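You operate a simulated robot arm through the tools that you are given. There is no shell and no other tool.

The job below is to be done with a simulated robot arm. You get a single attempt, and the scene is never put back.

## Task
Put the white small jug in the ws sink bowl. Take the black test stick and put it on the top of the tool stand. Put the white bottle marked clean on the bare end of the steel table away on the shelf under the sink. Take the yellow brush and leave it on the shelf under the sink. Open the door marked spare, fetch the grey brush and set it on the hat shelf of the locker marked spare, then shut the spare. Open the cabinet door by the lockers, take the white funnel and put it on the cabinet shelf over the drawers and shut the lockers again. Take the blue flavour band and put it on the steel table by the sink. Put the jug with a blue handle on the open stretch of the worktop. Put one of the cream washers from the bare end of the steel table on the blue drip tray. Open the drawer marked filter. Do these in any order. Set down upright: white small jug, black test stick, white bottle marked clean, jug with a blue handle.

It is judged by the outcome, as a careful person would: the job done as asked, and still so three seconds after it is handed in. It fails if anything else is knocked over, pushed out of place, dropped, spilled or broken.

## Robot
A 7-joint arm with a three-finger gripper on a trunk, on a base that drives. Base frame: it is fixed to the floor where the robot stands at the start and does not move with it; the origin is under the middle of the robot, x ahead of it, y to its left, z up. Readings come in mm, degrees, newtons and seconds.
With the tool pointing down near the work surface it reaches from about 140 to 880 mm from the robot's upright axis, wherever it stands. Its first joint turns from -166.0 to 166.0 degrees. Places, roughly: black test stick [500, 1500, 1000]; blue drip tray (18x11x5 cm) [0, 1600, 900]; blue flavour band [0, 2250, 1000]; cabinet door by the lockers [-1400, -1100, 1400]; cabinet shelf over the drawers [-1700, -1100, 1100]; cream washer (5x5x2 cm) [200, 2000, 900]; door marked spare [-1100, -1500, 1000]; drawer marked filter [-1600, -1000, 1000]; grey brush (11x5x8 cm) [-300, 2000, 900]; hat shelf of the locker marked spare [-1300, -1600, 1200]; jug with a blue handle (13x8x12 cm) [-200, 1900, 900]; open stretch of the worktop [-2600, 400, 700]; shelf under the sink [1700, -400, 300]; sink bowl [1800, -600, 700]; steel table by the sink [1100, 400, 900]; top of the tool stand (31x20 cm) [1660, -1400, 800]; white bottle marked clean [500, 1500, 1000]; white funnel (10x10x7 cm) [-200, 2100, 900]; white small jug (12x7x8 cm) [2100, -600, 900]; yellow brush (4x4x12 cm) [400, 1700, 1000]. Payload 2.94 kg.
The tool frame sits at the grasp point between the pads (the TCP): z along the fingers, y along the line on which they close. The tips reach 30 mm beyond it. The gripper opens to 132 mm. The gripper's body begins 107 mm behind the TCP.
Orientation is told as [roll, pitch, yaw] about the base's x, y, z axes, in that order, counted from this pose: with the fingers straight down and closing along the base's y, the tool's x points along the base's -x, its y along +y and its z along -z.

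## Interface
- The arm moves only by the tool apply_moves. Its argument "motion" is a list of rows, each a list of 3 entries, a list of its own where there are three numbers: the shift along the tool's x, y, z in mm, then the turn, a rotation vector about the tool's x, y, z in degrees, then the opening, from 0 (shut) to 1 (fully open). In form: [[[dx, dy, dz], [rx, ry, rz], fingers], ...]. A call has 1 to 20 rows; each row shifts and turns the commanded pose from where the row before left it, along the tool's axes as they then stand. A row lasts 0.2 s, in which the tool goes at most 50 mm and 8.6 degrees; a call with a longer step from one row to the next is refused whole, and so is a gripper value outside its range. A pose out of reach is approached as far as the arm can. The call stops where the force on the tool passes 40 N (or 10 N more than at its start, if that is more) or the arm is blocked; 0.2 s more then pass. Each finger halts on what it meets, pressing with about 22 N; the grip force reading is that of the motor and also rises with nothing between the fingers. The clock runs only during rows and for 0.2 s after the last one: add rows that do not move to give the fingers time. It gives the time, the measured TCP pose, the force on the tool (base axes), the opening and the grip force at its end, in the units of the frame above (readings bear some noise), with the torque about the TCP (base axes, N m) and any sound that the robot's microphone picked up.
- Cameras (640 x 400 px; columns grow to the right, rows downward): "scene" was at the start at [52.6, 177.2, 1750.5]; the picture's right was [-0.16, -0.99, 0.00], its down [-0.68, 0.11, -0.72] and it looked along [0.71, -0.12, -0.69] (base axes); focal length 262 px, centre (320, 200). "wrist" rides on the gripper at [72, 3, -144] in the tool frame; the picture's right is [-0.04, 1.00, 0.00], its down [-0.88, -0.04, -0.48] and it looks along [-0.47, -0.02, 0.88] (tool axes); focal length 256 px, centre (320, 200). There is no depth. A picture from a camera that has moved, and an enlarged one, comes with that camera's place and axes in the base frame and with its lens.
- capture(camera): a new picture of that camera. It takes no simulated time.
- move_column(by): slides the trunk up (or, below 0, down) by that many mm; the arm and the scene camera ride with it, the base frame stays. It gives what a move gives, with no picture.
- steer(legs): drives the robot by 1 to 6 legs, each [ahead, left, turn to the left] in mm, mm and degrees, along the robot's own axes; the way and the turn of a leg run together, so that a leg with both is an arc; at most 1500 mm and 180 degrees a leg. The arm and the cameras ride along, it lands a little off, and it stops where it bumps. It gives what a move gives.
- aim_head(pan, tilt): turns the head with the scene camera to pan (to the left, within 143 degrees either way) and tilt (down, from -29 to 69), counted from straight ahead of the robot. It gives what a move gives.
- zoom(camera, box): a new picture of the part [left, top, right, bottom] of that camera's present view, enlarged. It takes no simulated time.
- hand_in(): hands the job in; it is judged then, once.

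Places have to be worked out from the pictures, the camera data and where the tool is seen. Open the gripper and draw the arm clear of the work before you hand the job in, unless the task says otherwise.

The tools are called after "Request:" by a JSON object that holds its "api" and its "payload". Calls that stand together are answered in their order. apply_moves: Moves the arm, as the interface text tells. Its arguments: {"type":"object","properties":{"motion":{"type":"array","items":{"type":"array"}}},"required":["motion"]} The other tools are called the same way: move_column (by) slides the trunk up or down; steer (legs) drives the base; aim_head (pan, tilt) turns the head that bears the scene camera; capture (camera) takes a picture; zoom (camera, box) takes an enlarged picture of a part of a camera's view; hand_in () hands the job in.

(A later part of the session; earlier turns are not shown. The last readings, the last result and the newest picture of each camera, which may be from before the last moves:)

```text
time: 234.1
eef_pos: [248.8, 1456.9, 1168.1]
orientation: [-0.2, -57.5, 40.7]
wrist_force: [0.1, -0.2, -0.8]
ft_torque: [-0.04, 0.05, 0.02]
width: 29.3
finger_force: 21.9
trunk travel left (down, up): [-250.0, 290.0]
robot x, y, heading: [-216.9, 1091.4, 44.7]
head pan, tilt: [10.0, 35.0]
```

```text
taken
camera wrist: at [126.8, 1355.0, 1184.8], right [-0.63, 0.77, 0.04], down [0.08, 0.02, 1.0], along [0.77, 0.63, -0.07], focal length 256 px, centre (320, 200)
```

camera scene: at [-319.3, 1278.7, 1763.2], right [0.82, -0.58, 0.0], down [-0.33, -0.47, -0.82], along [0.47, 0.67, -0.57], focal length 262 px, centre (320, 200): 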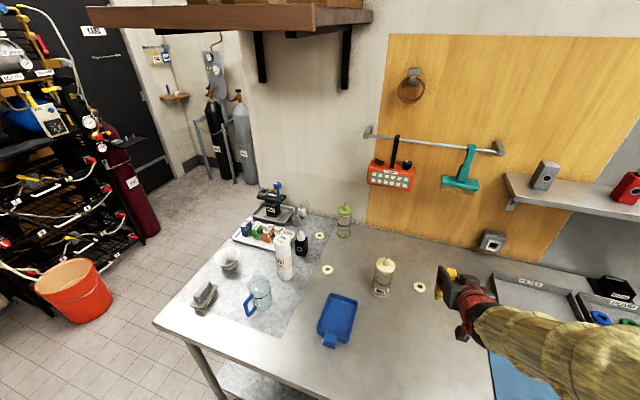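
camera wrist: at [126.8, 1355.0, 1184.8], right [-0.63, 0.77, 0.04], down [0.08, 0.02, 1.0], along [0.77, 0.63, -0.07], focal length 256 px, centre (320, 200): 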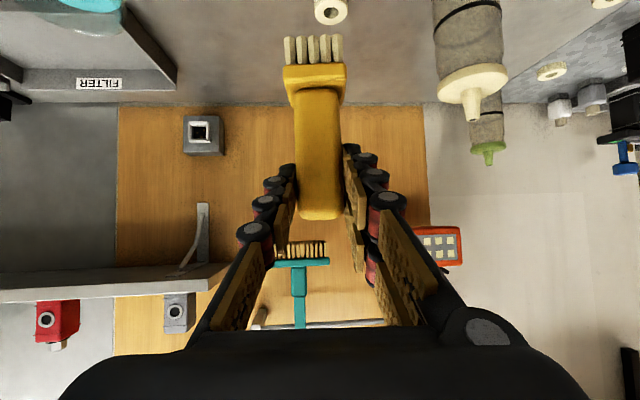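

Brush held upright. Drive back to the sink front.

Request:
{"api": "steer", "payload": {"legs": [[-300, 0, -8], [-260, 0, 0], [0, -1450, 0], [0, -680, 0]]}}

Request:
{"api": "apply_moves", "payload": {"motion": [[[-10, 0, 17], [-3.4, 0, -2.1], 0.1], [[-20, 0, 34], [0, 0, 0], 0.1], [[0, 0, 0], [0, 0, 0], 0.1]]}}

Request:
{"api": "move_column", "payload": {"by": -245}}

Request:
{"api": "aim_head", "payload": {"pan": 5, "tilt": 35}}

Request:
{"api": "capture", "payload": {"camera": "scene"}}

```text
time: 247.8
eef_pos: [1159.1, -665.8, 1167.9]
orientation: [0.0, -57.6, 33.4]
wrist_force: [-0.1, 0.5, -0.8]
ft_torque: [0.02, 0.0, 0.05]
width: 29.1
finger_force: 22.2
trunk travel left (down, up): [-250.0, 290.0]
robot x, y, heading: [649.7, -965.9, 37.4]
head pan, tilt: [10.0, 35.0]
```

```text
time: 248.6
eef_pos: [1205.8, -630.2, 1164.7]
orientation: [0.0, -57.6, 37.2]
wrist_force: [0.2, 0.1, -0.8]
ft_torque: [-0.02, 0.04, -0.03]
width: 29.5
finger_force: 22.0
trunk travel left (down, up): [-250.0, 290.0]
robot x, y, heading: [650.3, -966.4, 37.5]
head pan, tilt: [10.0, 35.0]
```

```text
time: 251.2
eef_pos: [1205.7, -630.5, 921.1]
orientation: [0.1, -57.6, 37.3]
wrist_force: [-0.1, 0.7, 0.1]
ft_torque: [0.0, 0.02, 0.0]
width: 29.3
finger_force: 22.1
trunk travel left (down, up): [-5.0, 535.0]
robot x, y, heading: [650.3, -964.3, 37.7]
head pan, tilt: [10.0, 35.0]
```

```text
time: 251.8
eef_pos: [1206.1, -630.3, 921.0]
orientation: [0.1, -57.5, 37.2]
wrist_force: [-0.2, -0.8, -1.5]
ft_torque: [0.01, 0.0, -0.01]
width: 29.3
finger_force: 22.0
trunk travel left (down, up): [-5.0, 535.0]
robot x, y, heading: [653.7, -971.6, 37.3]
head pan, tilt: [5.0, 35.0]
```

```text
taken
camera scene: at [577.2, -775.5, 1518.2], right [0.68, -0.74, 0.0], down [-0.42, -0.39, -0.82], along [0.6, 0.55, -0.57], focal length 262 px, centre (320, 200)
```

scene: 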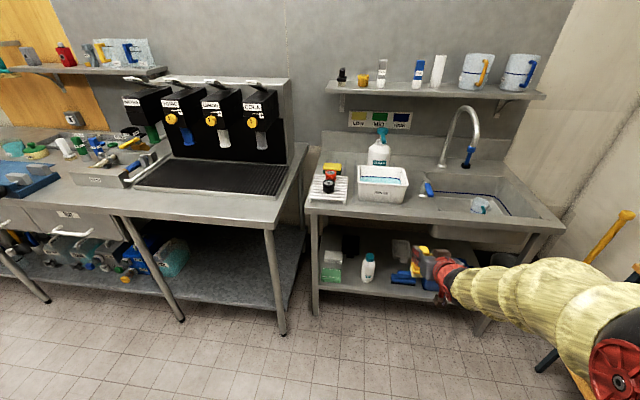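

Lower the arm in front of the sink (v≈590, free floor).

Request:
{"api": "apply_moves", "payload": {"motion": [[[34.5, 0, 21.9], [0, 0, 0], 0.1], [[34.5, 0, 21.9], [0, 0, 0], 0.1], [[34.5, 0, 21.9], [0, 0, 0], 0.1], [[34.5, 0, 21.9], [0, 0, 0], 0.1], [[34.5, 0, 21.9], [0, 0, 0], 0.1], [[34.5, 0, 21.9], [0, 0, 0], 0.1], [[34.5, 0, 21.9], [0, 0, 0], 0.1], [[34.5, 0, 21.9], [0, 0, 0], 0.1], [[34.5, 0, 21.9], [0, 0, 0], 0.1], [[34.5, 0, 21.9], [0, 0, 0], 0.1], [[34.5, 0, 21.9], [0, 0, 0], 0.1], [[34.5, 0, 21.9], [0, 0, 0], 0.1], [[0, 0, 0], [0, 0, 0], 0.1]]}}

Request:
{"api": "capture", "payload": {"camera": "wrist"}}

Request:
{"api": "capture", "payload": {"camera": "scene"}}

```text
time: 254.6
eef_pos: [1204.7, -629.3, 429.7]
orientation: [0.1, -57.6, 37.3]
wrist_force: [-0.3, 0.8, -1.2]
ft_torque: [0.03, -0.02, 0.03]
width: 29.4
finger_force: 22.1
trunk travel left (down, up): [-5.0, 535.0]
robot x, y, heading: [651.8, -963.9, 37.6]
head pan, tilt: [5.0, 35.0]
```

```text
taken
camera wrist: at [1077.0, -721.9, 447.3], right [-0.59, 0.81, 0.04], down [0.08, 0.01, 1.0], along [0.8, 0.59, -0.07], focal length 256 px, centre (320, 200)
```

wrist: 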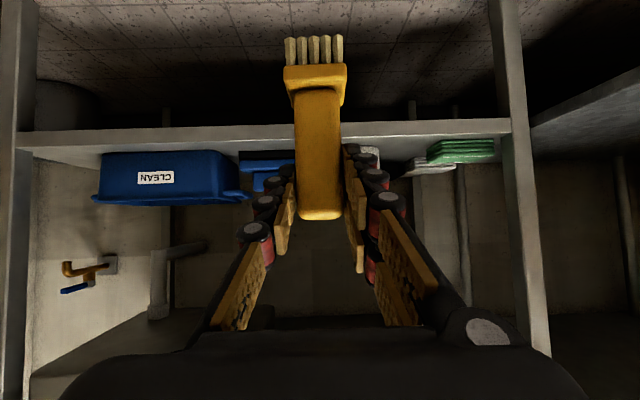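

```text
taken
camera scene: at [577.4, -775.4, 1518.2], right [0.68, -0.74, 0.0], down [-0.42, -0.39, -0.82], along [0.6, 0.55, -0.57], focal length 262 px, centre (320, 200)
```

scene: 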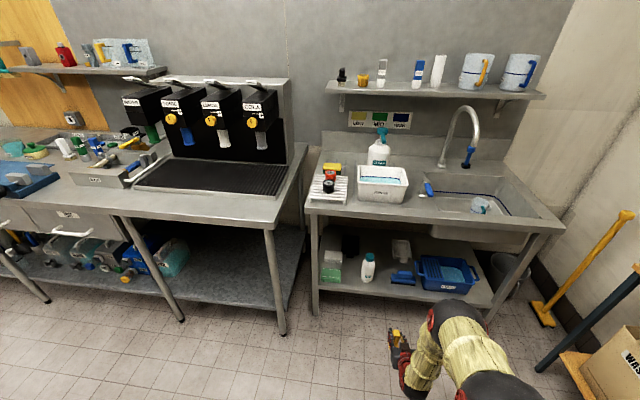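

Clean pose at z≈430. Drive in ~340 mm to v≈930 between the bottle and the blue item.

Request:
{"api": "steer", "payload": {"legs": [[200, 3, 0]]}}

Request:
{"api": "capture", "payload": {"camera": "wrist"}}

```text
time: 256.2
eef_pos: [1362.7, -501.7, 431.3]
orientation: [0.1, -57.7, 37.3]
wrist_force: [0.3, -0.9, -1.3]
ft_torque: [0.0, -0.01, 0.0]
width: 29.1
finger_force: 21.8
trunk travel left (down, up): [-5.0, 535.0]
robot x, y, heading: [806.7, -847.1, 37.5]
head pan, tilt: [5.0, 35.0]
```

```text
taken
camera wrist: at [1233.9, -596.5, 447.7], right [-0.59, 0.81, 0.04], down [0.08, 0.01, 1.0], along [0.8, 0.59, -0.07], focal length 256 px, centre (320, 200)
```

wrist: 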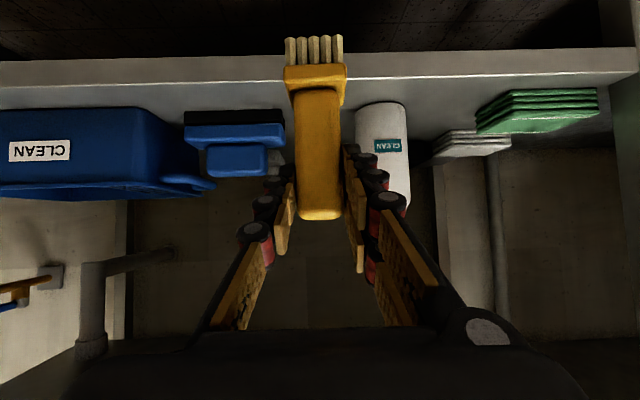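

On line (u≈1219). Another 140 mm in.

Request:
{"api": "steer", "payload": {"legs": [[138, 0, 0]]}}

Request:
{"api": "capture", "payload": {"camera": "wrist"}}

Request:
{"api": "capture", "payload": {"camera": "scene"}}

```text
time: 257.5
eef_pos: [1470.8, -419.7, 430.6]
orientation: [0.2, -57.5, 37.3]
wrist_force: [-0.5, -0.4, -1.3]
ft_torque: [-0.04, 0.02, 0.02]
width: 29.1
finger_force: 21.5
trunk travel left (down, up): [-5.0, 535.0]
robot x, y, heading: [913.1, -760.5, 37.8]
head pan, tilt: [5.0, 35.0]
```

```text
taken
camera wrist: at [1341.5, -513.1, 447.7], right [-0.59, 0.81, 0.04], down [0.08, 0.01, 1.0], along [0.8, 0.59, -0.07], focal length 256 px, centre (320, 200)
```

wrist: 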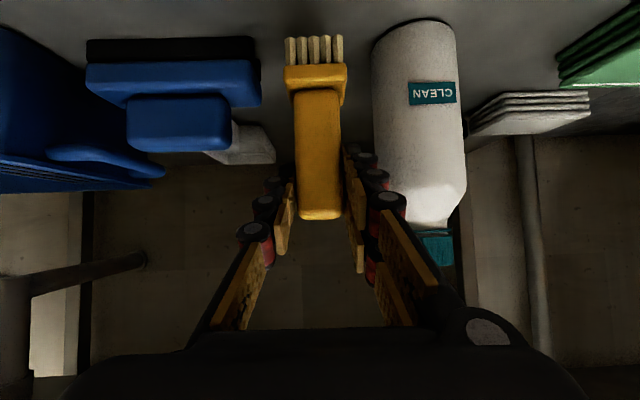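

```text
taken
camera scene: at [841.7, -567.4, 1518.2], right [0.68, -0.73, 0.0], down [-0.42, -0.39, -0.82], along [0.6, 0.56, -0.57], focal length 262 px, centre (320, 200)
```

scene: 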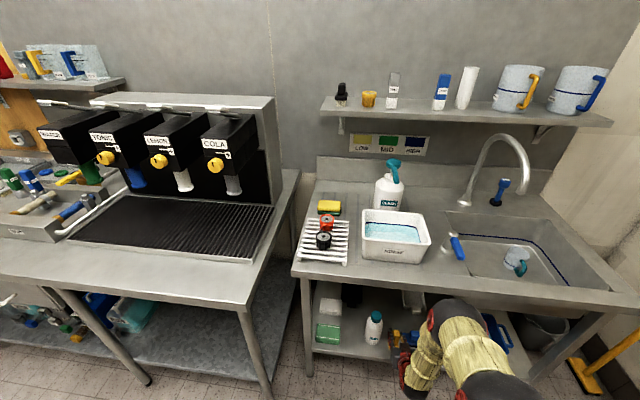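

Over the shelf, clear between items. Lower gently to contact.

Request:
{"api": "apply_moves", "payload": {"motion": [[[8.5, 0, 5.3], [0, 0, 0], 0.1], [[8.5, 0, 5.3], [0, 0, 0], 0.1], [[4, 0, 2.6], [0, 0, 0], 0.1], [[0, 0, 0], [0, 0, 0], 0.1]]}}

Request:
{"api": "apply_moves", "payload": {"motion": [[[3.4, 0, 2.1], [0, 0, 0], 0.1], [[3.4, 0, 2.1], [0, 0, 0], 0.1], [[0, 0, 0], [0, 0, 0], 0.1]]}}

```text
time: 258.5
eef_pos: [1469.9, -418.0, 406.3]
orientation: [0.2, -57.5, 37.4]
wrist_force: [0.6, 0.0, -0.8]
ft_torque: [-0.04, 0.0, -0.01]
width: 29.0
finger_force: 22.3
trunk travel left (down, up): [-5.0, 535.0]
robot x, y, heading: [913.0, -758.2, 37.3]
head pan, tilt: [5.0, 35.0]
```

```text
time: 259.3
eef_pos: [1468.7, -418.4, 398.2]
orientation: [0.1, -57.6, 37.4]
wrist_force: [-0.3, -0.8, 3.6]
ft_torque: [-0.02, 0.13, -0.02]
width: 29.3
finger_force: 22.0
trunk travel left (down, up): [-5.0, 535.0]
robot x, y, heading: [917.5, -759.1, 37.5]
head pan, tilt: [5.0, 35.0]
```

Just touching (≈4.5 N). A 1 mm press then release to a modest opening.

Request:
{"api": "apply_moves", "payload": {"motion": [[[0.8, 0, 0.5], [0, 0, 0], 0.1], [[0, 0, 0], [0, 0, 0], 0.24], [[0, 0, 0], [0, 0, 0], 0.3], [[0, 0, 0], [0, 0, 0], 0.38], [[0, 0, 0], [0, 0, 0], 0.42], [[0, 0, 0], [0, 0, 0], 0.42], [[0, 0, 0], [0, 0, 0], 0.42]]}}

Request:
{"api": "capture", "payload": {"camera": "wrist"}}

```text
time: 260.9
eef_pos: [1469.4, -419.2, 395.8]
orientation: [0.1, -57.6, 37.5]
wrist_force: [-0.5, 0.6, 0.9]
ft_torque: [0.03, -0.02, -0.01]
width: 55.5
finger_force: 0.1
trunk travel left (down, up): [-5.0, 535.0]
robot x, y, heading: [915.2, -757.2, 37.7]
head pan, tilt: [5.0, 35.0]
```

```text
taken
camera wrist: at [1341.0, -512.8, 413.4], right [-0.59, 0.81, 0.04], down [0.08, 0.01, 1.0], along [0.8, 0.59, -0.07], focal length 256 px, centre (320, 200)
```

wrist: 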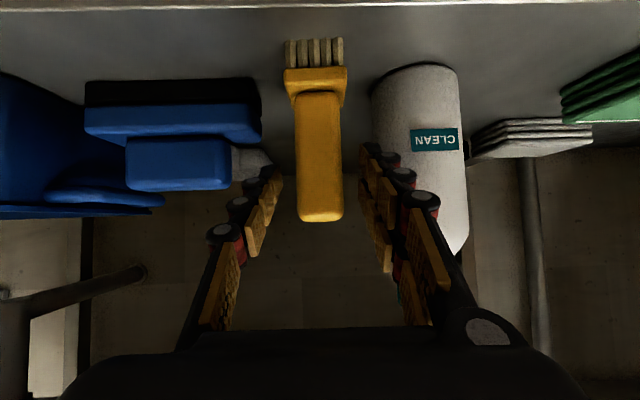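

Brush stands freely. Back straight out, and raise.

Request:
{"api": "steer", "payload": {"legs": [[-330, 0, 0]]}}

Request:
{"api": "capture", "payload": {"camera": "wrist"}}

Request:
{"api": "move_column", "payload": {"by": 245}}

Request:
{"api": "apply_moves", "payload": {"motion": [[[-34.5, 0, -21.9], [0, 0, 0], 0.5], [[-34.5, 0, -21.9], [0, 0, 0], 0.5], [[-34.5, 0, -21.9], [0, 0, 0], 0.5], [[-34.5, 0, -21.9], [0, 0, 0], 0.5], [[-34.5, 0, -21.9], [0, 0, 0], 0.5], [[-34.5, 0, -21.9], [0, 0, 0], 0.6], [[-34.5, 0, -21.9], [0, 0, 0], 0.7], [[-34.5, 0, -21.9], [0, 0, 0], 0.8], [[-34.5, 0, -21.9], [0, 0, 0], 0.9], [[-34.5, 0, -21.9], [0, 0, 0], 1], [[-34.5, 0, -21.9], [0, 0, 0], 1], [[-34.5, 0, -21.9], [0, 0, 0], 1], [[-34.5, 0, -21.9], [0, 0, 0], 1], [[0, 0, 0], [0, 0, 0], 1]]}}

```text
time: 263.1
eef_pos: [1208.8, -621.7, 396.3]
orientation: [0.1, -57.6, 37.3]
wrist_force: [-0.2, -0.8, 0.0]
ft_torque: [0.0, -0.02, -0.04]
width: 55.5
finger_force: 0.0
trunk travel left (down, up): [-5.0, 535.0]
robot x, y, heading: [656.5, -957.9, 37.6]
head pan, tilt: [5.0, 35.0]
```

```text
taken
camera wrist: at [1080.4, -715.4, 413.4], right [-0.59, 0.81, 0.04], down [0.08, 0.01, 1.0], along [0.81, 0.59, -0.07], focal length 256 px, centre (320, 200)
```

wrist: 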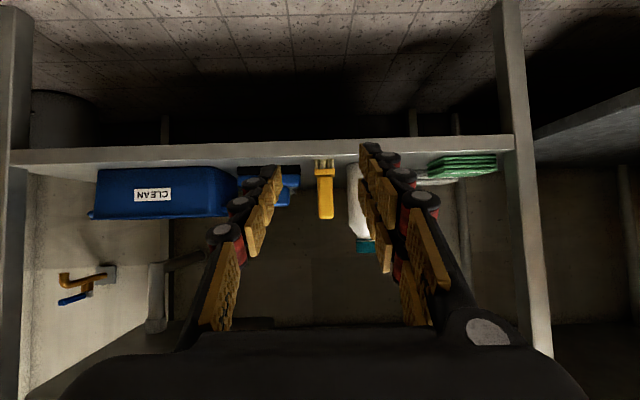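

```text
time: 265.6
eef_pos: [1209.1, -620.8, 641.9]
orientation: [0.1, -57.6, 37.1]
wrist_force: [0.8, 1.1, -1.0]
ft_torque: [-0.01, -0.01, -0.03]
width: 55.6
finger_force: 0.0
trunk travel left (down, up): [-250.0, 290.0]
robot x, y, heading: [655.8, -964.1, 37.3]
head pan, tilt: [5.0, 35.0]
```

```text
time: 268.6
eef_pos: [1208.4, -619.8, 1171.4]
orientation: [0.2, -57.6, 37.2]
wrist_force: [0.1, 0.2, -0.5]
ft_torque: [-0.01, -0.02, 0.01]
width: 131.9
finger_force: 0.1
trunk travel left (down, up): [-250.0, 290.0]
robot x, y, heading: [658.2, -963.7, 37.8]
head pan, tilt: [5.0, 35.0]
```

Both on the shelf. Next go survey the bare end (band, jug, brush, funnel, washers). Set the tool vertical and retract, then drive left.

Request:
{"api": "apply_moves", "payload": {"motion": [[[0, 0, 0], [0, 7.2, 0], 1], [[0, 0, 0], [0, 7.2, 0], 1], [[0, 0, 0], [0, 7.2, 0], 1], [[0, 0, 0], [0, 7.2, 0], 1], [[0, 0, 0], [0, 7.2, 0], 1], [[0, 0, 0], [0, 7.2, 0], 1], [[0, 0, 0], [0, 7.2, 0], 1], [[0, 0, 0], [0, 7.2, 0], 1], [[40, 0, -4], [0, 0, 0], 1], [[40, 0, -4], [0, 0, 0], 1], [[40, 0, -4], [0, 0, 0], 1], [[40, 0, -4], [0, 0, 0], 1], [[40, 0, 0], [0, 0, 0], 1], [[40, 0, 0], [0, 0, 0], 1], [[0, 0, 0], [0, 0, 0], 1]]}}

Request:
{"api": "steer", "payload": {"legs": [[0, 1480, 0], [0, 1300, 0], [300, 0, 0]]}}

Request:
{"api": "aim_head", "payload": {"pan": 15, "tilt": 40}}

Request:
{"api": "capture", "payload": {"camera": "scene"}}

```text
time: 271.9
eef_pos: [1031.1, -742.3, 1066.3]
orientation: [2.6, -29.5, 38.2]
wrist_force: [0.1, 0.4, 0.0]
ft_torque: [0.0, -0.01, 0.01]
width: 132.1
finger_force: 0.0
out of reach, approached as far as the arm can: row 3, 4, 5, 6, 7, 8
trunk travel left (down, up): [-250.0, 290.0]
robot x, y, heading: [652.3, -961.2, 37.6]
head pan, tilt: [5.0, 35.0]
```

```text
time: 286.9
eef_pos: [-441.9, 1622.9, 1065.9]
orientation: [2.7, -29.5, 39.3]
wrist_force: [-0.1, -0.4, -0.1]
ft_torque: [0.01, 0.0, 0.01]
width: 131.8
finger_force: 0.0
trunk travel left (down, up): [-250.0, 290.0]
robot x, y, heading: [-814.5, 1396.9, 38.5]
head pan, tilt: [5.0, 35.0]
```

```text
time: 287.6
eef_pos: [-441.4, 1622.1, 1066.4]
orientation: [2.7, -29.3, 39.3]
wrist_force: [0.5, -0.3, 0.1]
ft_torque: [0.0, 0.03, 0.03]
width: 132.0
finger_force: 0.0
trunk travel left (down, up): [-250.0, 290.0]
robot x, y, heading: [-815.2, 1398.3, 38.8]
head pan, tilt: [15.0, 40.0]
```

```text
taken
camera scene: at [-906.0, 1595.3, 1755.7], right [0.81, -0.59, 0.0], down [-0.38, -0.52, -0.77], along [0.45, 0.62, -0.64], focal length 262 px, centre (320, 200)
```

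scene: 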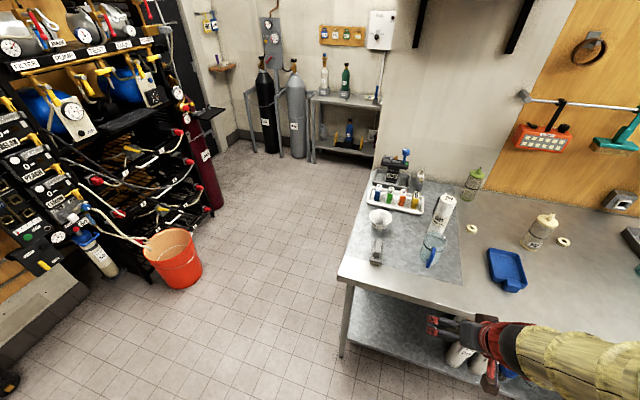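

Good vantage of the bare end. Zoom in.

Request:
{"api": "zoom", "payload": {"camera": "scene", "box": [340, 130, 500, 290]}}

Request:
{"api": "zoom", "payload": {"camera": "scene", "box": [360, 140, 440, 210]}}

```text
2.50 times, centred on (420, 210) of scene
camera zoom: at [-906.0, 1595.3, 1755.7], right [0.81, -0.59, 0.0], down [-0.38, -0.52, -0.77], along [0.45, 0.62, -0.64], focal length 654 px, centre (70, 175)
```

zoom: 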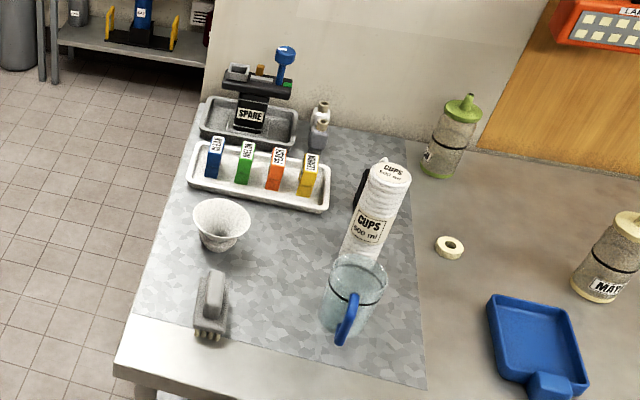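

```text
5.71 times, centred on (400, 175) of scene
camera zoom: at [-906.0, 1595.3, 1755.7], right [0.81, -0.59, 0.0], down [-0.38, -0.52, -0.77], along [0.45, 0.62, -0.64], focal length 1495 px, centre (-137, 343)
```

zoom: 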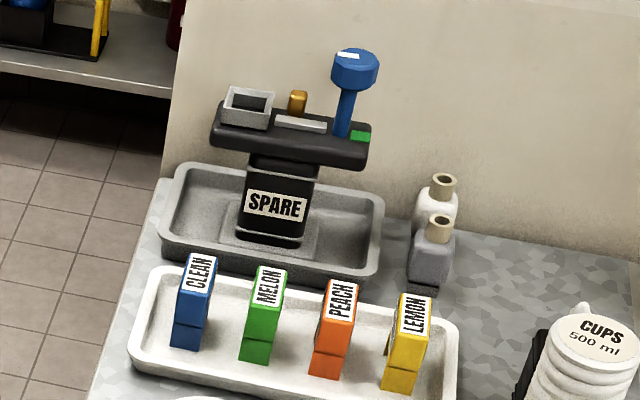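

The blue band (CLEAN) stands in the white tray near the table's end, ~(-90,2230). I re-orient the tool to vertical with a bit more extension, then drive in closer.

Request:
{"api": "apply_moves", "payload": {"motion": [[[-25, 0, -20], [2.7, 0, 0], 1], [[-25, 0, -20], [0, 5, 0], 1], [[-25, 0, -20], [0, 5, 0], 1], [[-25, 0, -20], [0, 5, 0], 1], [[-25, 0, -20], [0, 5, 0], 1], [[0, 0, -20], [0, 5, 0], 1], [[0, 0, -20], [0, 4.3, 0], 1], [[0, 0, 0], [0, 0, 0], 1]]}}

Request:
{"api": "capture", "payload": {"camera": "wrist"}}

```text
time: 289.4
eef_pos: [-423.8, 1625.6, 1118.6]
orientation: [1.1, -22.5, 39.5]
wrist_force: [0.1, -0.2, -0.3]
ft_torque: [0.02, -0.01, 0.01]
width: 132.3
finger_force: 0.2
out of reach, approached as far as the arm can: row 3, 4, 5, 6, 7
trunk travel left (down, up): [-250.0, 290.0]
robot x, y, heading: [-815.3, 1395.9, 38.6]
head pan, tilt: [15.0, 40.0]
```

```text
taken
camera wrist: at [-518.5, 1550.1, 1225.1], right [-0.61, 0.79, 0.03], down [0.52, 0.36, 0.77], along [0.6, 0.49, -0.63], focal length 256 px, centre (320, 200)
```

wrist: 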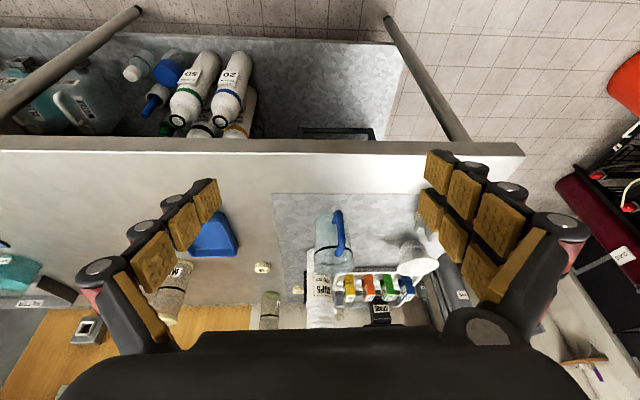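

Stuck near a joint limit close to the body; extend further out first, then straighten the tool.

Request:
{"api": "apply_moves", "payload": {"motion": [[[-41, 0, 16], [0, 0, 0], 1], [[-41, 0, 16], [0, 0, 0], 1], [[-41, 0, 16], [0, 0, 0], 1], [[-41, 0, 16], [0, 0, 0], 1], [[-41, 0, 16], [0, 0, 0], 1], [[0, 0, -10], [1.1, 5, 0], 1], [[0, 0, -10], [0, 5, 0], 1], [[0, 0, -10], [0, 5, 0], 1], [[0, 0, -10], [0, 5, 0], 1], [[0, 0, 0], [0, 2.5, 0], 1], [[0, 0, 0], [0, 0, 0], 1]]}}

Request:
{"api": "capture", "payload": {"camera": "scene"}}

```text
time: 291.8
eef_pos: [-291.4, 1749.6, 1050.6]
orientation: [3.0, -20.1, 40.1]
wrist_force: [1.2, -0.6, 0.9]
ft_torque: [0.02, -0.02, 0.01]
width: 132.2
finger_force: 0.0
out of reach, approached as far as the arm can: row 1, 2, 3, 4, 5, 6, 8, 9, 10
trunk travel left (down, up): [-250.0, 290.0]
robot x, y, heading: [-813.9, 1399.0, 38.4]
head pan, tilt: [15.0, 40.0]
```

```text
taken
camera scene: at [-905.6, 1595.6, 1755.7], right [0.81, -0.59, 0.0], down [-0.38, -0.52, -0.77], along [0.45, 0.62, -0.64], focal length 262 px, centre (320, 200)
```

scene: 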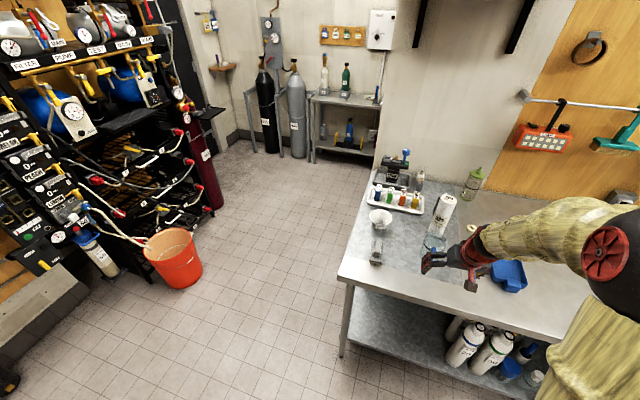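

Raise the trunk for clearance and try to free the arm configuration by moving left/up.

Request:
{"api": "move_column", "payload": {"by": 150}}

Request:
{"api": "apply_moves", "payload": {"motion": [[[0, 40, -10], [0, 0, 0], 1], [[0, 40, -10], [0, 0, 0], 1], [[0, 40, -10], [0, 0, 0], 1], [[0, 40, -10], [0, 0, 0], 1], [[0, 40, -10], [0, 0, 0], 1], [[0, 40, -10], [0, 0, 0], 1], [[0, 0, 0], [3, 5, 0], 1], [[0, 0, 0], [0, 5, 0], 1], [[0, 0, 0], [0, 5, 0], 1], [[0, 0, 0], [0, 5, 0], 1], [[0, 0, 0], [0, 0, 0], 1]]}}

Request:
{"api": "capture", "payload": {"camera": "scene"}}

```text
time: 293.6
eef_pos: [-292.2, 1749.6, 1200.1]
orientation: [3.0, -20.0, 40.1]
wrist_force: [0.3, -0.3, 0.0]
ft_torque: [-0.01, 0.01, 0.02]
width: 132.0
finger_force: 0.0
trunk travel left (down, up): [-400.0, 140.0]
robot x, y, heading: [-815.8, 1399.1, 38.9]
head pan, tilt: [15.0, 40.0]
```

```text
time: 295.9
eef_pos: [-331.6, 1767.5, 1184.2]
orientation: [3.4, -20.1, 40.2]
wrist_force: [0.1, 0.5, 0.0]
ft_torque: [0.0, 0.05, 0.01]
width: 132.1
finger_force: 0.0
out of reach, approached as far as the arm can: row 1, 2, 3, 4, 5, 6, 7, 8, 9, 10
trunk travel left (down, up): [-400.0, 140.0]
robot x, y, heading: [-820.0, 1396.3, 38.5]
head pan, tilt: [15.0, 40.0]
```

```text
taken
camera scene: at [-905.8, 1595.5, 1905.6], right [0.81, -0.59, 0.0], down [-0.38, -0.52, -0.77], along [0.45, 0.62, -0.64], focal length 262 px, centre (320, 200)
```

scene: 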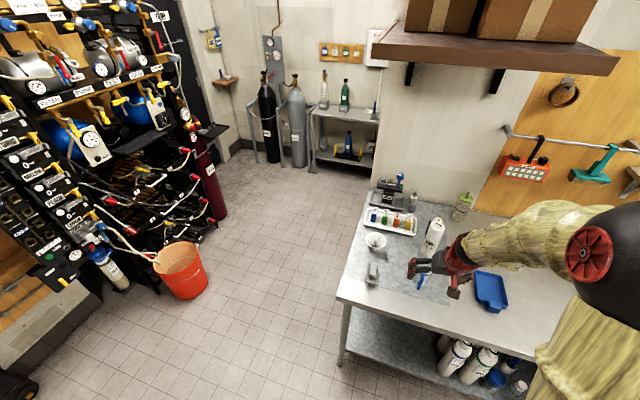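

Still locked. Look at the arm itself to understand its configuration.

Request:
{"api": "aim_head", "payload": {"pan": -40, "tilt": 50}}

Request:
{"api": "capture", "payload": {"camera": "scene"}}

```text
time: 297.2
eef_pos: [-332.1, 1767.1, 1183.5]
orientation: [3.4, -20.1, 40.1]
wrist_force: [-0.8, 0.3, 1.4]
ft_torque: [0.01, -0.02, 0.02]
width: 131.9
finger_force: 0.0
trunk travel left (down, up): [-400.0, 140.0]
robot x, y, heading: [-812.0, 1391.6, 38.6]
head pan, tilt: [-40.0, 50.0]
```

```text
taken
camera scene: at [-879.2, 1525.3, 1891.5], right [-0.02, -1.0, 0.0], down [-0.77, 0.02, -0.64], along [0.64, -0.01, -0.77], focal length 262 px, centre (320, 200)
```

scene: 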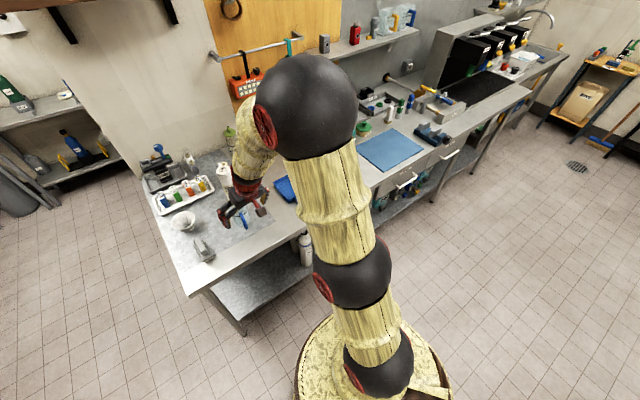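

The elbow is in a low branch so the wrist pitch hits its limit. Raise the trunk fully and extend while straightening the tool.

Request:
{"api": "move_column", "payload": {"by": 130}}

Request:
{"api": "apply_moves", "payload": {"motion": [[[-25, 0, 36], [0, 0, 0], 1], [[-25, 0, 36], [0, 0, 0], 1], [[-25, 0, 36], [0, 0, 0], 1], [[-25, 0, 36], [0, 3, 0], 1], [[-25, 0, 20], [3, 3, 0], 1], [[-25, 0, 10], [0, 3, 0], 1], [[-25, 0, 0], [0, 3, 0], 1], [[0, 0, 0], [0, 3, 0], 1], [[0, 0, 0], [0, 3, 0], 1], [[0, 0, 0], [0, 2, 0], 1], [[0, 0, 0], [0, 0, 0], 1]]}}

Request:
{"api": "capture", "payload": {"camera": "scene"}}

```text
time: 298.8
eef_pos: [-330.3, 1767.2, 1313.6]
orientation: [3.3, -20.2, 40.1]
wrist_force: [-0.4, 0.1, 0.3]
ft_torque: [-0.01, 0.0, 0.0]
width: 132.1
finger_force: 0.1
trunk travel left (down, up): [-530.0, 10.0]
robot x, y, heading: [-814.2, 1397.5, 38.3]
head pan, tilt: [-40.0, 50.0]
```

```text
time: 301.2
eef_pos: [-253.8, 1842.5, 1214.7]
orientation: [3.8, -18.7, 40.1]
wrist_force: [-0.2, 0.0, -0.5]
ft_torque: [-0.01, -0.03, -0.02]
width: 131.7
finger_force: 0.0
out of reach, approached as far as the arm can: row 4, 5, 6, 7, 8, 9
trunk travel left (down, up): [-530.0, 10.0]
robot x, y, heading: [-815.4, 1395.8, 38.7]
head pan, tilt: [-40.0, 50.0]
```

```text
taken
camera scene: at [-879.1, 1525.4, 2021.5], right [-0.02, -1.0, 0.0], down [-0.77, 0.02, -0.64], along [0.64, -0.02, -0.77], focal length 262 px, centre (320, 200)
```

scene: 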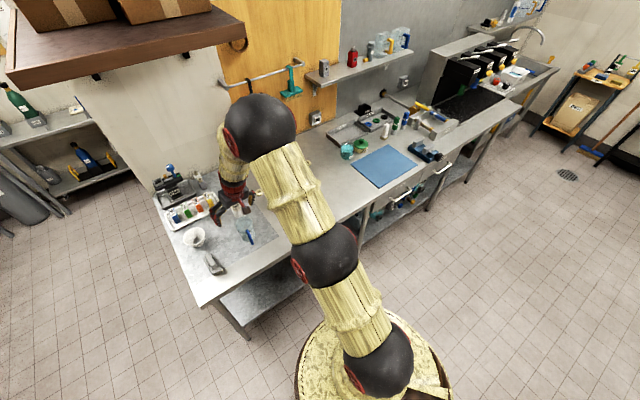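

Elbow-down branch confirmed. I'll back away into free space and try to flip the elbow by straightening the arm fully.

Request:
{"api": "steer", "payload": {"legs": [[-700, 0, -1.7]]}}

Request:
{"api": "apply_moves", "payload": {"motion": [[[-20, 0, 20], [0, -7, 0], 1], [[-20, 0, 20], [0, -7, 0], 1], [[-20, 0, 20], [0, -7, 0], 1], [[-20, 0, 20], [0, -7, 0], 1], [[-20, 0, 20], [0, -7, 0], 1], [[-15, 0, 40], [0, -7, 0], 1], [[-15, 0, 40], [0, -7, 0], 1], [[0, 0, 40], [0, -7, 0], 1], [[0, 0, 40], [0, -7, 0], 1], [[0, 0, 40], [0, -7, 0], 1], [[0, 0, 45], [0, 0, 0], 1], [[0, 0, 45], [0, 0, 0], 1], [[0, 0, 45], [0, 0, 0], 1], [[0, 0, 45], [0, 0, 0], 1], [[0, 0, 45], [0, 0, 0], 1], [[0, 0, 0], [0, 0, 0], 1]]}}

Request:
{"api": "capture", "payload": {"camera": "scene"}}

```text
time: 305.1
eef_pos: [-800.5, 1390.9, 1216.0]
orientation: [3.8, -18.7, 38.5]
wrist_force: [0.3, -0.7, 1.0]
ft_torque: [0.03, -0.05, 0.03]
width: 132.1
finger_force: 0.0
trunk travel left (down, up): [-530.0, 10.0]
robot x, y, heading: [-1377.5, 966.1, 37.2]
head pan, tilt: [-40.0, 50.0]
```

```text
time: 308.4
eef_pos: [-505.4, 1639.8, 1139.5]
orientation: [69.7, -86.2, -29.9]
wrist_force: [0.7, 0.2, -0.5]
ft_torque: [0.03, -0.02, 0.0]
width: 132.0
finger_force: 0.0
out of reach, approached as far as the arm can: row 12, 13, 14, 15
trunk travel left (down, up): [-530.0, 10.0]
robot x, y, heading: [-1376.2, 962.9, 36.8]
head pan, tilt: [-40.0, 50.0]
```

```text
taken
camera scene: at [-1434.7, 1093.6, 2021.5], right [-0.05, -1.0, 0.0], down [-0.77, 0.04, -0.64], along [0.64, -0.04, -0.77], focal length 262 px, centre (320, 200)
```

scene: 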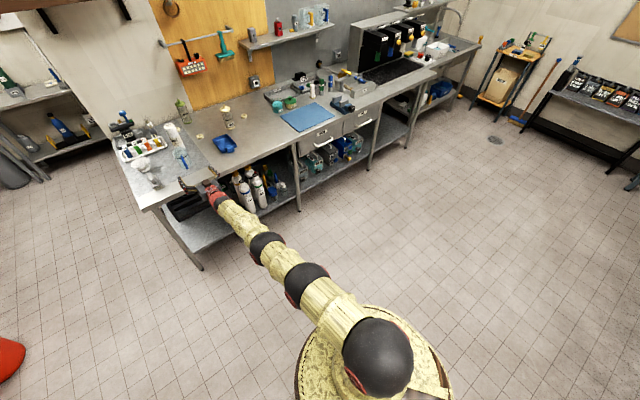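

The arm is now straight (shoulder height ≈860+trunk; reach ≈1100). Now bend only the wrist downward in an arc to vertical, keeping the arm straight.

Request:
{"api": "apply_moves", "payload": {"motion": [[[40, 0, 0], [0, 7.5, 0], 1], [[40, 0, 0], [0, 7.5, 0], 1], [[40, 0, 0], [0, 7.5, 0], 1], [[40, 0, 0], [0, 7.5, 0], 1], [[40, 0, 0], [0, 7.5, 0], 1], [[40, 0, 0], [0, 7.5, 0], 1], [[40, 0, 0], [0, 7.5, 0], 1], [[40, 0, 0], [0, 7.5, 0], 1], [[40, 0, 0], [0, 7.5, 0], 1], [[40, 0, 0], [0, 7.5, 0], 1], [[40, 0, 0], [0, 6, 0], 1], [[0, 0, 0], [0, 0, 0], 1]]}}

Request:
{"api": "capture", "payload": {"camera": "scene"}}

```text
time: 311.1
eef_pos: [-771.3, 1447.6, 862.4]
orientation: [4.0, -13.0, 38.9]
wrist_force: [-0.5, 0.4, -1.0]
ft_torque: [-0.03, 0.02, 0.0]
width: 132.1
finger_force: 0.0
out of reach, approached as far as the arm can: row 1, 2, 4, 5, 7, 8, 9, 10, 11
trunk travel left (down, up): [-530.0, 10.0]
robot x, y, heading: [-1373.7, 964.6, 37.0]
head pan, tilt: [-40.0, 50.0]
```

```text
taken
camera scene: at [-1434.9, 1093.5, 2021.4], right [-0.05, -1.0, 0.0], down [-0.77, 0.04, -0.64], along [0.64, -0.04, -0.77], focal length 262 px, centre (320, 200)
```

scene: 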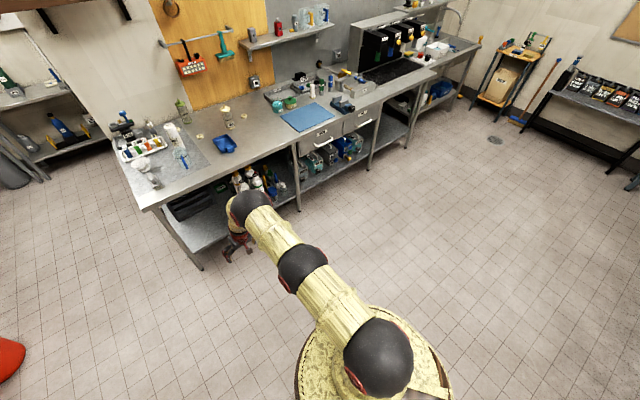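

Tool is nearly vertical with a straight arm. Now retract gently at lower height and see which way the elbow bends.

Request:
{"api": "apply_moves", "payload": {"motion": [[[30, 0, 0], [0, 4, 0], 1], [[30, 0, 0], [2, 4, 0], 1], [[30, 0, 0], [2, 5, 0], 1], [[30, 0, 0], [0, 0, 0], 1], [[30, 0, 0], [0, 0, 0], 1], [[30, 0, 0], [0, 0, 0], 1], [[0, 0, 0], [0, 0, 0], 1]]}}

Request:
{"api": "capture", "payload": {"camera": "scene"}}

```text
time: 312.6
eef_pos: [-886.3, 1354.4, 843.5]
orientation: [3.6, -8.7, 39.2]
wrist_force: [0.1, -0.8, 1.2]
ft_torque: [-0.03, 0.0, 0.0]
width: 132.0
finger_force: 0.0
out of reach, approached as far as the arm can: row 1, 2, 3
trunk travel left (down, up): [-530.0, 10.0]
robot x, y, heading: [-1380.8, 966.0, 36.9]
head pan, tilt: [-40.0, 50.0]
```

```text
taken
camera scene: at [-1434.6, 1093.7, 2021.4], right [-0.05, -1.0, 0.0], down [-0.77, 0.04, -0.64], along [0.64, -0.04, -0.77], focal length 262 px, centre (320, 200)
```

scene: 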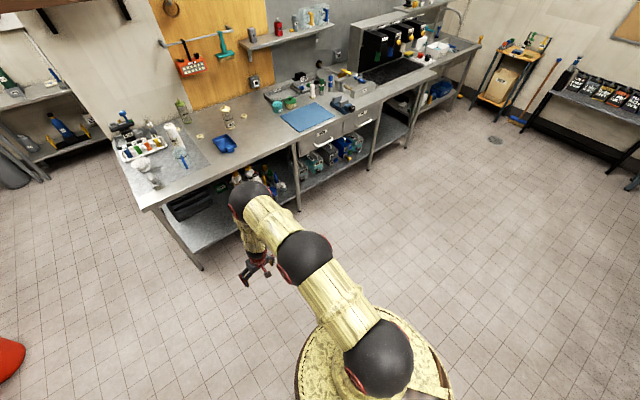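

Elbow now seems slightly above the line. Continue: finish straightening and retract more.

Request:
{"api": "apply_moves", "payload": {"motion": [[[0, 0, 0], [2, 4, 0], 1], [[0, 0, 0], [1.6, 4.7, 0], 1], [[30, 0, -10], [0, 0, 0], 1], [[30, 0, -10], [0, 0, 0], 1], [[30, 0, -10], [0, 0, 0], 1], [[30, 0, -10], [0, 0, 0], 1], [[0, 0, 0], [0, 0, 0], 1]]}}

Request:
{"api": "capture", "payload": {"camera": "scene"}}

```text
time: 314.2
eef_pos: [-980.9, 1276.8, 872.0]
orientation: [2.9, -6.5, 39.3]
wrist_force: [0.6, -0.1, -0.4]
ft_torque: [0.0, 0.05, 0.02]
width: 131.8
finger_force: 0.1
out of reach, approached as far as the arm can: row 2
trunk travel left (down, up): [-530.0, 10.0]
robot x, y, heading: [-1377.3, 959.6, 37.1]
head pan, tilt: [-40.0, 50.0]
```

```text
taken
camera scene: at [-1434.9, 1093.4, 2021.4], right [-0.05, -1.0, 0.0], down [-0.77, 0.04, -0.64], along [0.64, -0.03, -0.77], focal length 262 px, centre (320, 200)
```

scene: 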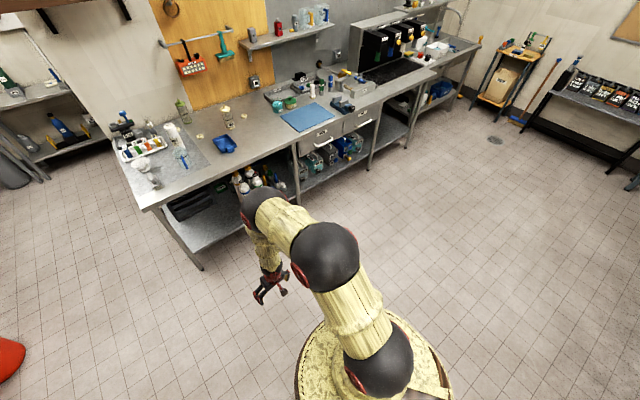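

The elbow now bends up/right, like at the start. Fix orientation to vertical and raise.

Request:
{"api": "apply_moves", "payload": {"motion": [[[0, 0, -20], [1.5, 3.5, 0], 1], [[0, 0, -30], [1.4, 3, 0], 1], [[0, 0, -40], [0, 0, 2.3], 1], [[0, 0, -40], [0, 0, 0], 1], [[0, 0, -40], [0, 0, 0], 1], [[0, 0, -40], [0, 0, 0], 1], [[0, 0, -40], [0, 0, 0], 1], [[0, 0, -40], [0, 0, 0], 1], [[0, 0, 0], [0, 0, 0], 1]]}}

Request:
{"api": "capture", "payload": {"camera": "scene"}}

```text
time: 316.2
eef_pos: [-991.0, 1265.0, 1154.8]
orientation: [0.2, 0.1, 37.2]
wrist_force: [0.5, -0.3, 0.1]
ft_torque: [-0.02, 0.03, 0.0]
width: 132.0
finger_force: 0.2
out of reach, approached as far as the arm can: row 3, 4
trunk travel left (down, up): [-530.0, 10.0]
robot x, y, heading: [-1378.6, 961.9, 36.8]
head pan, tilt: [-40.0, 50.0]
```

```text
taken
camera scene: at [-1434.5, 1093.6, 2021.4], right [-0.05, -1.0, 0.0], down [-0.77, 0.04, -0.64], along [0.64, -0.04, -0.77], focal length 262 px, centre (320, 200)
```

scene: 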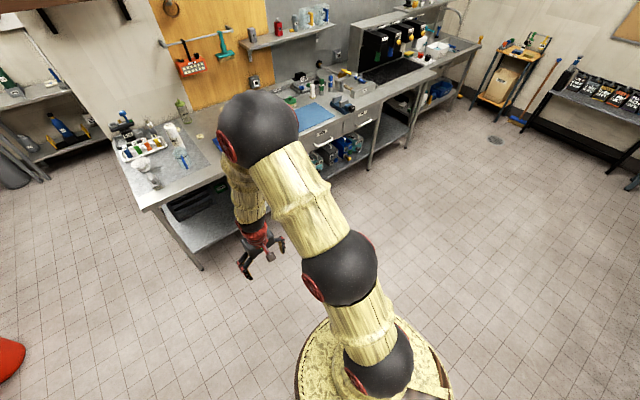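

Arm is back in a good vertical configuration. Drive up to the bare end (trunk kept high).

Request:
{"api": "steer", "payload": {"legs": [[500, 170, 0], [480, 0, 0]]}}

Request:
{"api": "aim_head", "payload": {"pan": 5, "tilt": 45}}

Request:
{"api": "capture", "payload": {"camera": "scene"}}

Request:
{"api": "capture", "payload": {"camera": "wrist"}}

```text
time: 321.7
eef_pos: [-312.4, 1981.2, 1154.0]
orientation: [0.1, 0.1, 37.0]
wrist_force: [0.3, 0.5, -0.2]
ft_torque: [0.0, 0.01, -0.02]
width: 132.0
finger_force: 0.1
trunk travel left (down, up): [-530.0, 10.0]
robot x, y, heading: [-696.7, 1681.1, 36.9]
head pan, tilt: [-40.0, 50.0]
```

```text
time: 322.9
eef_pos: [-313.1, 1981.3, 1154.1]
orientation: [0.1, 0.2, 37.1]
wrist_force: [-0.7, 0.5, 0.1]
ft_torque: [0.0, 0.02, 0.03]
width: 132.2
finger_force: 0.1
trunk travel left (down, up): [-530.0, 10.0]
robot x, y, heading: [-699.4, 1681.1, 36.5]
head pan, tilt: [5.0, 45.0]
```

```text
taken
camera scene: at [-774.6, 1868.6, 2028.4], right [0.67, -0.75, 0.0], down [-0.53, -0.47, -0.71], along [0.53, 0.47, -0.71], focal length 262 px, centre (320, 200)
```

scene: 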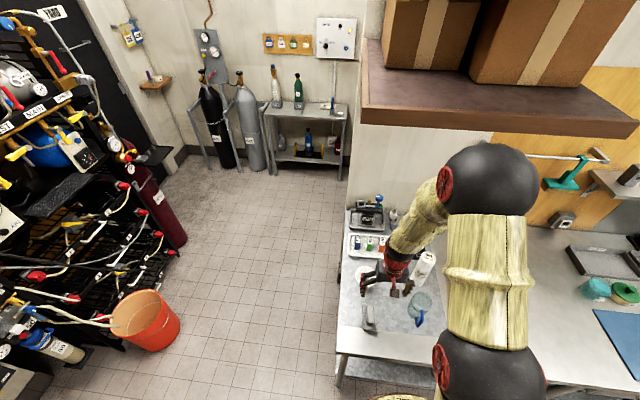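

```text
taken
camera wrist: at [-372.4, 1940.8, 1299.7], right [-0.57, 0.82, 0.0], down [0.72, 0.5, 0.47], along [0.39, 0.27, -0.88], focal length 256 px, centre (320, 200)
```

wrist: 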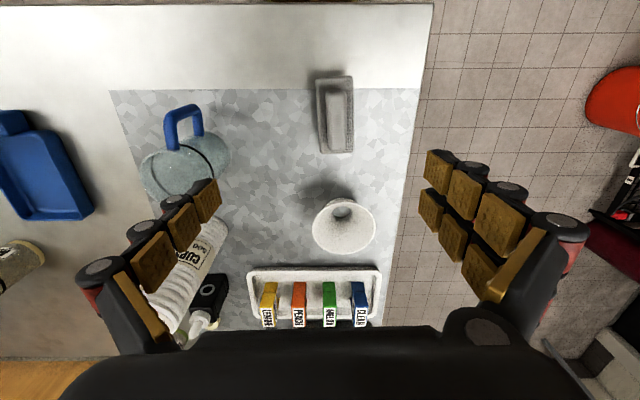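

Clear view: the blue "CLEAN" band is at ≈(-75,2238). I'll grip it front-to-back (along v), so yaw the tool by 90°, then view.

Request:
{"api": "apply_moves", "payload": {"motion": [[[0, 0, 0], [0, 0, 8.2], 1], [[0, 0, 0], [0, 0, 8.2], 1], [[0, 0, 0], [0, 0, 8.2], 1], [[0, 0, 0], [0, 0, 8.2], 1], [[0, 0, 0], [0, 0, 8.2], 1], [[0, 0, 0], [0, 0, 8.2], 1], [[0, 0, 0], [0, 0, 8.2], 1], [[0, 0, 0], [0, 0, 8.2], 1], [[0, 0, 0], [0, 0, 8.2], 0.9], [[0, 0, 0], [0, 0, 8.2], 0.8], [[0, 0, 0], [0, 0, 8], 0.75], [[0, 0, 0], [0, 0, 0], 0.7]]}}

Request:
{"api": "capture", "payload": {"camera": "wrist"}}

```text
time: 325.4
eef_pos: [-313.9, 1980.6, 1154.5]
orientation: [0.0, 0.1, -53.0]
wrist_force: [0.0, 0.0, 1.0]
ft_torque: [-0.01, -0.01, 0.03]
width: 92.5
finger_force: 0.0
trunk travel left (down, up): [-530.0, 10.0]
robot x, y, heading: [-698.2, 1678.8, 36.6]
head pan, tilt: [5.0, 45.0]
```

```text
taken
camera wrist: at [-354.2, 2041.5, 1299.9], right [0.82, 0.57, 0.0], down [0.5, -0.72, 0.47], along [0.27, -0.39, -0.88], focal length 256 px, centre (320, 200)
```

wrist: 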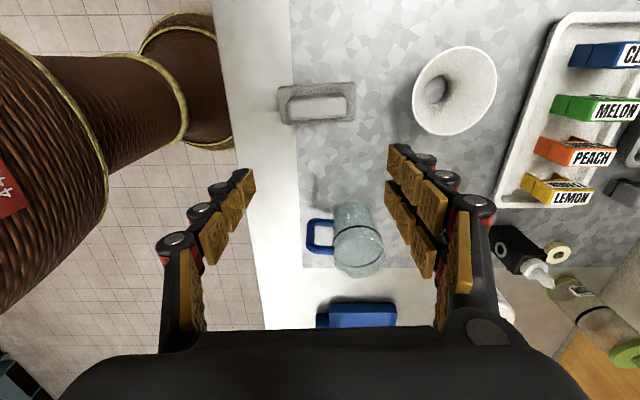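

Move above the band (keeping z≈1154) and check.

Request:
{"api": "apply_moves", "payload": {"motion": [[[7.7, 40, 0], [0, 0, 0], 0.7], [[7.7, 40, 0], [0, 0, 0], 0.7], [[7.7, 40, 0], [0, 0, 0], 0.7], [[7.7, 40, 0], [0, 0, 0], 0.7], [[7.7, 40, 0], [0, 0, 0], 0.7], [[7.7, 40, 0], [0, 0, 0], 0.7], [[7.7, 40, 0], [0, 0, 0], 0.7], [[7.7, 40, 0], [0, 0, 0], 0.7], [[0, 25, 0], [0, 0, 0], 0.7], [[0, 0, 0], [0, 0, 0], 0.7]]}}

Request:
{"api": "capture", "payload": {"camera": "wrist"}}

Request:
{"api": "zoom", "payload": {"camera": "scene", "box": [330, 170, 450, 270]}}

```text
time: 327.6
eef_pos: [-74.2, 2239.2, 1156.5]
orientation: [0.0, 0.1, -52.8]
wrist_force: [-0.8, 0.0, 0.0]
ft_torque: [0.03, -0.01, -0.01]
width: 92.3
finger_force: 0.1
trunk travel left (down, up): [-530.0, 10.0]
robot x, y, heading: [-698.5, 1684.1, 37.0]
head pan, tilt: [5.0, 45.0]
```

```text
taken
camera wrist: at [-115.4, 2298.7, 1300.9], right [0.82, 0.57, 0.0], down [0.5, -0.72, 0.47], along [0.27, -0.39, -0.88], focal length 256 px, centre (320, 200)
```

wrist: 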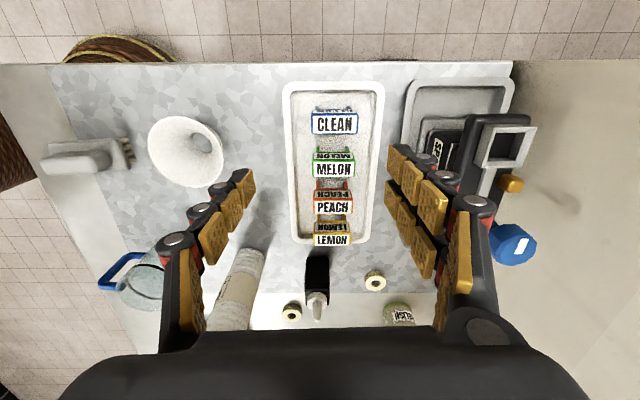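

```text
4.00 times, centred on (390, 220) of scene
camera zoom: at [-775.0, 1868.6, 2028.4], right [0.67, -0.74, 0.0], down [-0.53, -0.47, -0.71], along [0.53, 0.47, -0.71], focal length 1047 px, centre (40, 120)
```

zoom: 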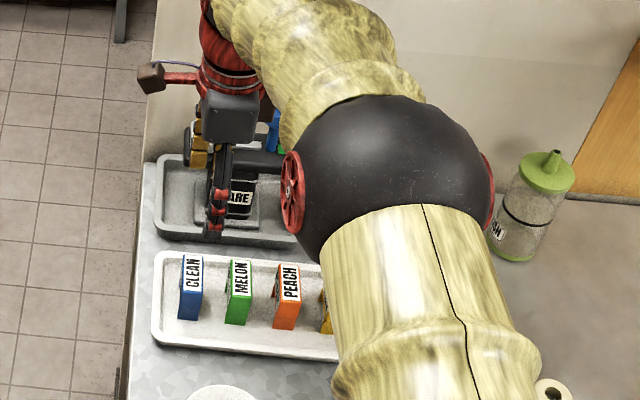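

Band top centre triangulates to (-63,2253, z≈976). Adjust 17 mm and descend with ~75 mm opening.

Request:
{"api": "apply_moves", "payload": {"motion": [[[4.6, 17, 0], [0, 0, 0], 0.6], [[0, 0, 40], [0, 0, 0], 0.57], [[0, 0, 40], [0, 0, 0], 0.57], [[0, 0, 40], [0, 0, 0], 0.57], [[0, 0, 0], [0, 0, 0], 0.57]]}}

Request:
{"api": "capture", "payload": {"camera": "wrist"}}

```text
time: 328.9
eef_pos: [-63.0, 2256.4, 1033.4]
orientation: [-0.1, 0.2, -52.9]
wrist_force: [-0.8, 0.5, 0.3]
ft_torque: [-0.01, -0.04, 0.02]
width: 75.0
finger_force: 0.1
trunk travel left (down, up): [-530.0, 10.0]
robot x, y, heading: [-699.1, 1680.0, 36.4]
head pan, tilt: [5.0, 45.0]
```

```text
taken
camera wrist: at [-103.3, 2315.4, 1178.9], right [0.82, 0.57, 0.0], down [0.5, -0.72, 0.47], along [0.27, -0.39, -0.88], focal length 256 px, centre (320, 200)
```

wrist: 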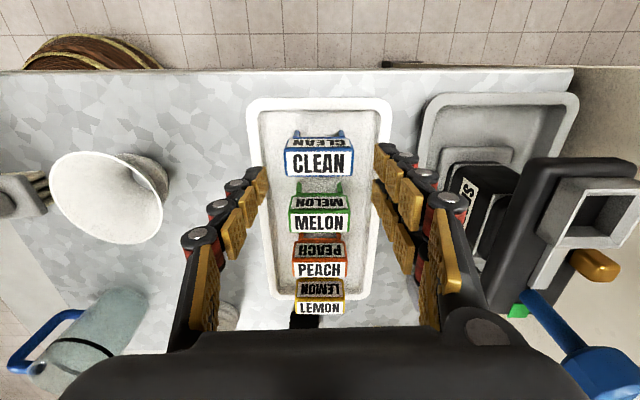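

The SPARE unit triangulates well behind (v≈1465+) and lower. Continue descending to TCP z≈960 and close.

Request:
{"api": "apply_moves", "payload": {"motion": [[[0, -2, 37], [0, 0, 0], 0.57], [[0, 0, 36], [0, 0, 0], 0.57], [[0, 0, 0], [0, 0, 0], 0.57]]}}

Request:
{"api": "capture", "payload": {"camera": "wrist"}}

```text
time: 329.6
eef_pos: [-66.7, 2252.3, 961.0]
orientation: [0.0, 0.0, -52.9]
wrist_force: [-0.7, 0.0, -0.3]
ft_torque: [0.03, -0.01, -0.02]
width: 75.3
finger_force: 0.1
trunk travel left (down, up): [-530.0, 10.0]
robot x, y, heading: [-702.0, 1681.7, 36.8]
head pan, tilt: [5.0, 45.0]
```

```text
taken
camera wrist: at [-107.6, 2312.8, 1105.9], right [0.82, 0.57, 0.0], down [0.5, -0.72, 0.47], along [0.27, -0.39, -0.88], focal length 256 px, centre (320, 200)
```

wrist: 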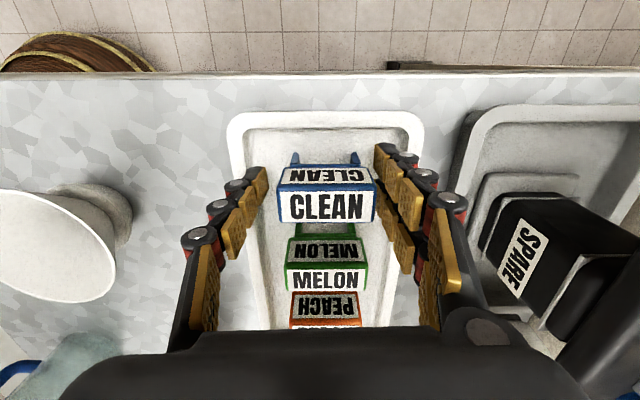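

Band is between the fingers. Close.

Request:
{"api": "apply_moves", "payload": {"motion": [[[0, 0, 0], [0, 0, 0], 0.5], [[0, 0, 0], [0, 0, 0], 0.42], [[0, 0, 0], [0, 0, 0], 0.36], [[0, 0, 0], [0, 0, 0], 0.33], [[0, 0, 0], [0, 0, 0], 0.33]]}}

Request:
{"api": "apply_moves", "payload": {"motion": [[[0, 0, -15], [0, 0, 0], 0.33], [[0, 0, -35], [0, 0, 0], 0.33], [[0, 0, -40], [0, 0, 0], 0.33], [[0, 0, -40], [0, 0, 0], 0.33], [[0, 0, 0], [0, 0, 0], 0.33]]}}

Request:
{"api": "capture", "payload": {"camera": "wrist"}}

```text
time: 330.9
eef_pos: [-66.2, 2254.1, 961.3]
orientation: [0.1, 0.1, -52.9]
wrist_force: [-0.1, 0.5, 2.3]
ft_torque: [-0.01, 0.0, 0.0]
width: 58.5
finger_force: 21.9
trunk travel left (down, up): [-530.0, 10.0]
robot x, y, heading: [-697.3, 1680.6, 36.9]
head pan, tilt: [5.0, 45.0]
```

```text
time: 332.1
eef_pos: [-68.0, 2253.2, 1091.5]
orientation: [-0.1, 0.2, -52.9]
wrist_force: [-0.2, -0.1, 0.1]
ft_torque: [-0.01, 0.05, -0.02]
width: 58.7
finger_force: 22.2
trunk travel left (down, up): [-530.0, 10.0]
robot x, y, heading: [-700.0, 1680.5, 36.6]
head pan, tilt: [5.0, 45.0]
```

```text
taken
camera wrist: at [-107.6, 2312.6, 1236.2], right [0.82, 0.57, 0.0], down [0.5, -0.72, 0.47], along [0.27, -0.39, -0.88], focal length 256 px, centre (320, 200)
```

wrist: 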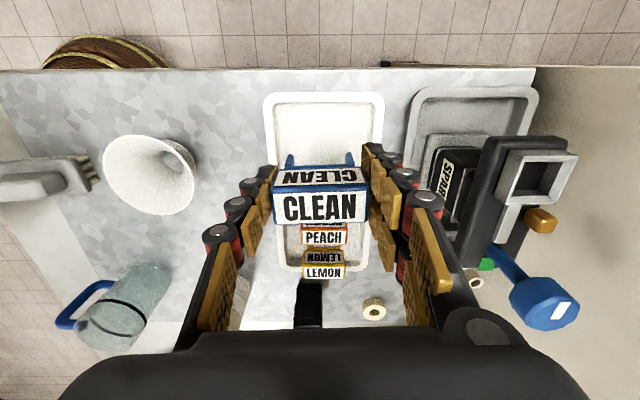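

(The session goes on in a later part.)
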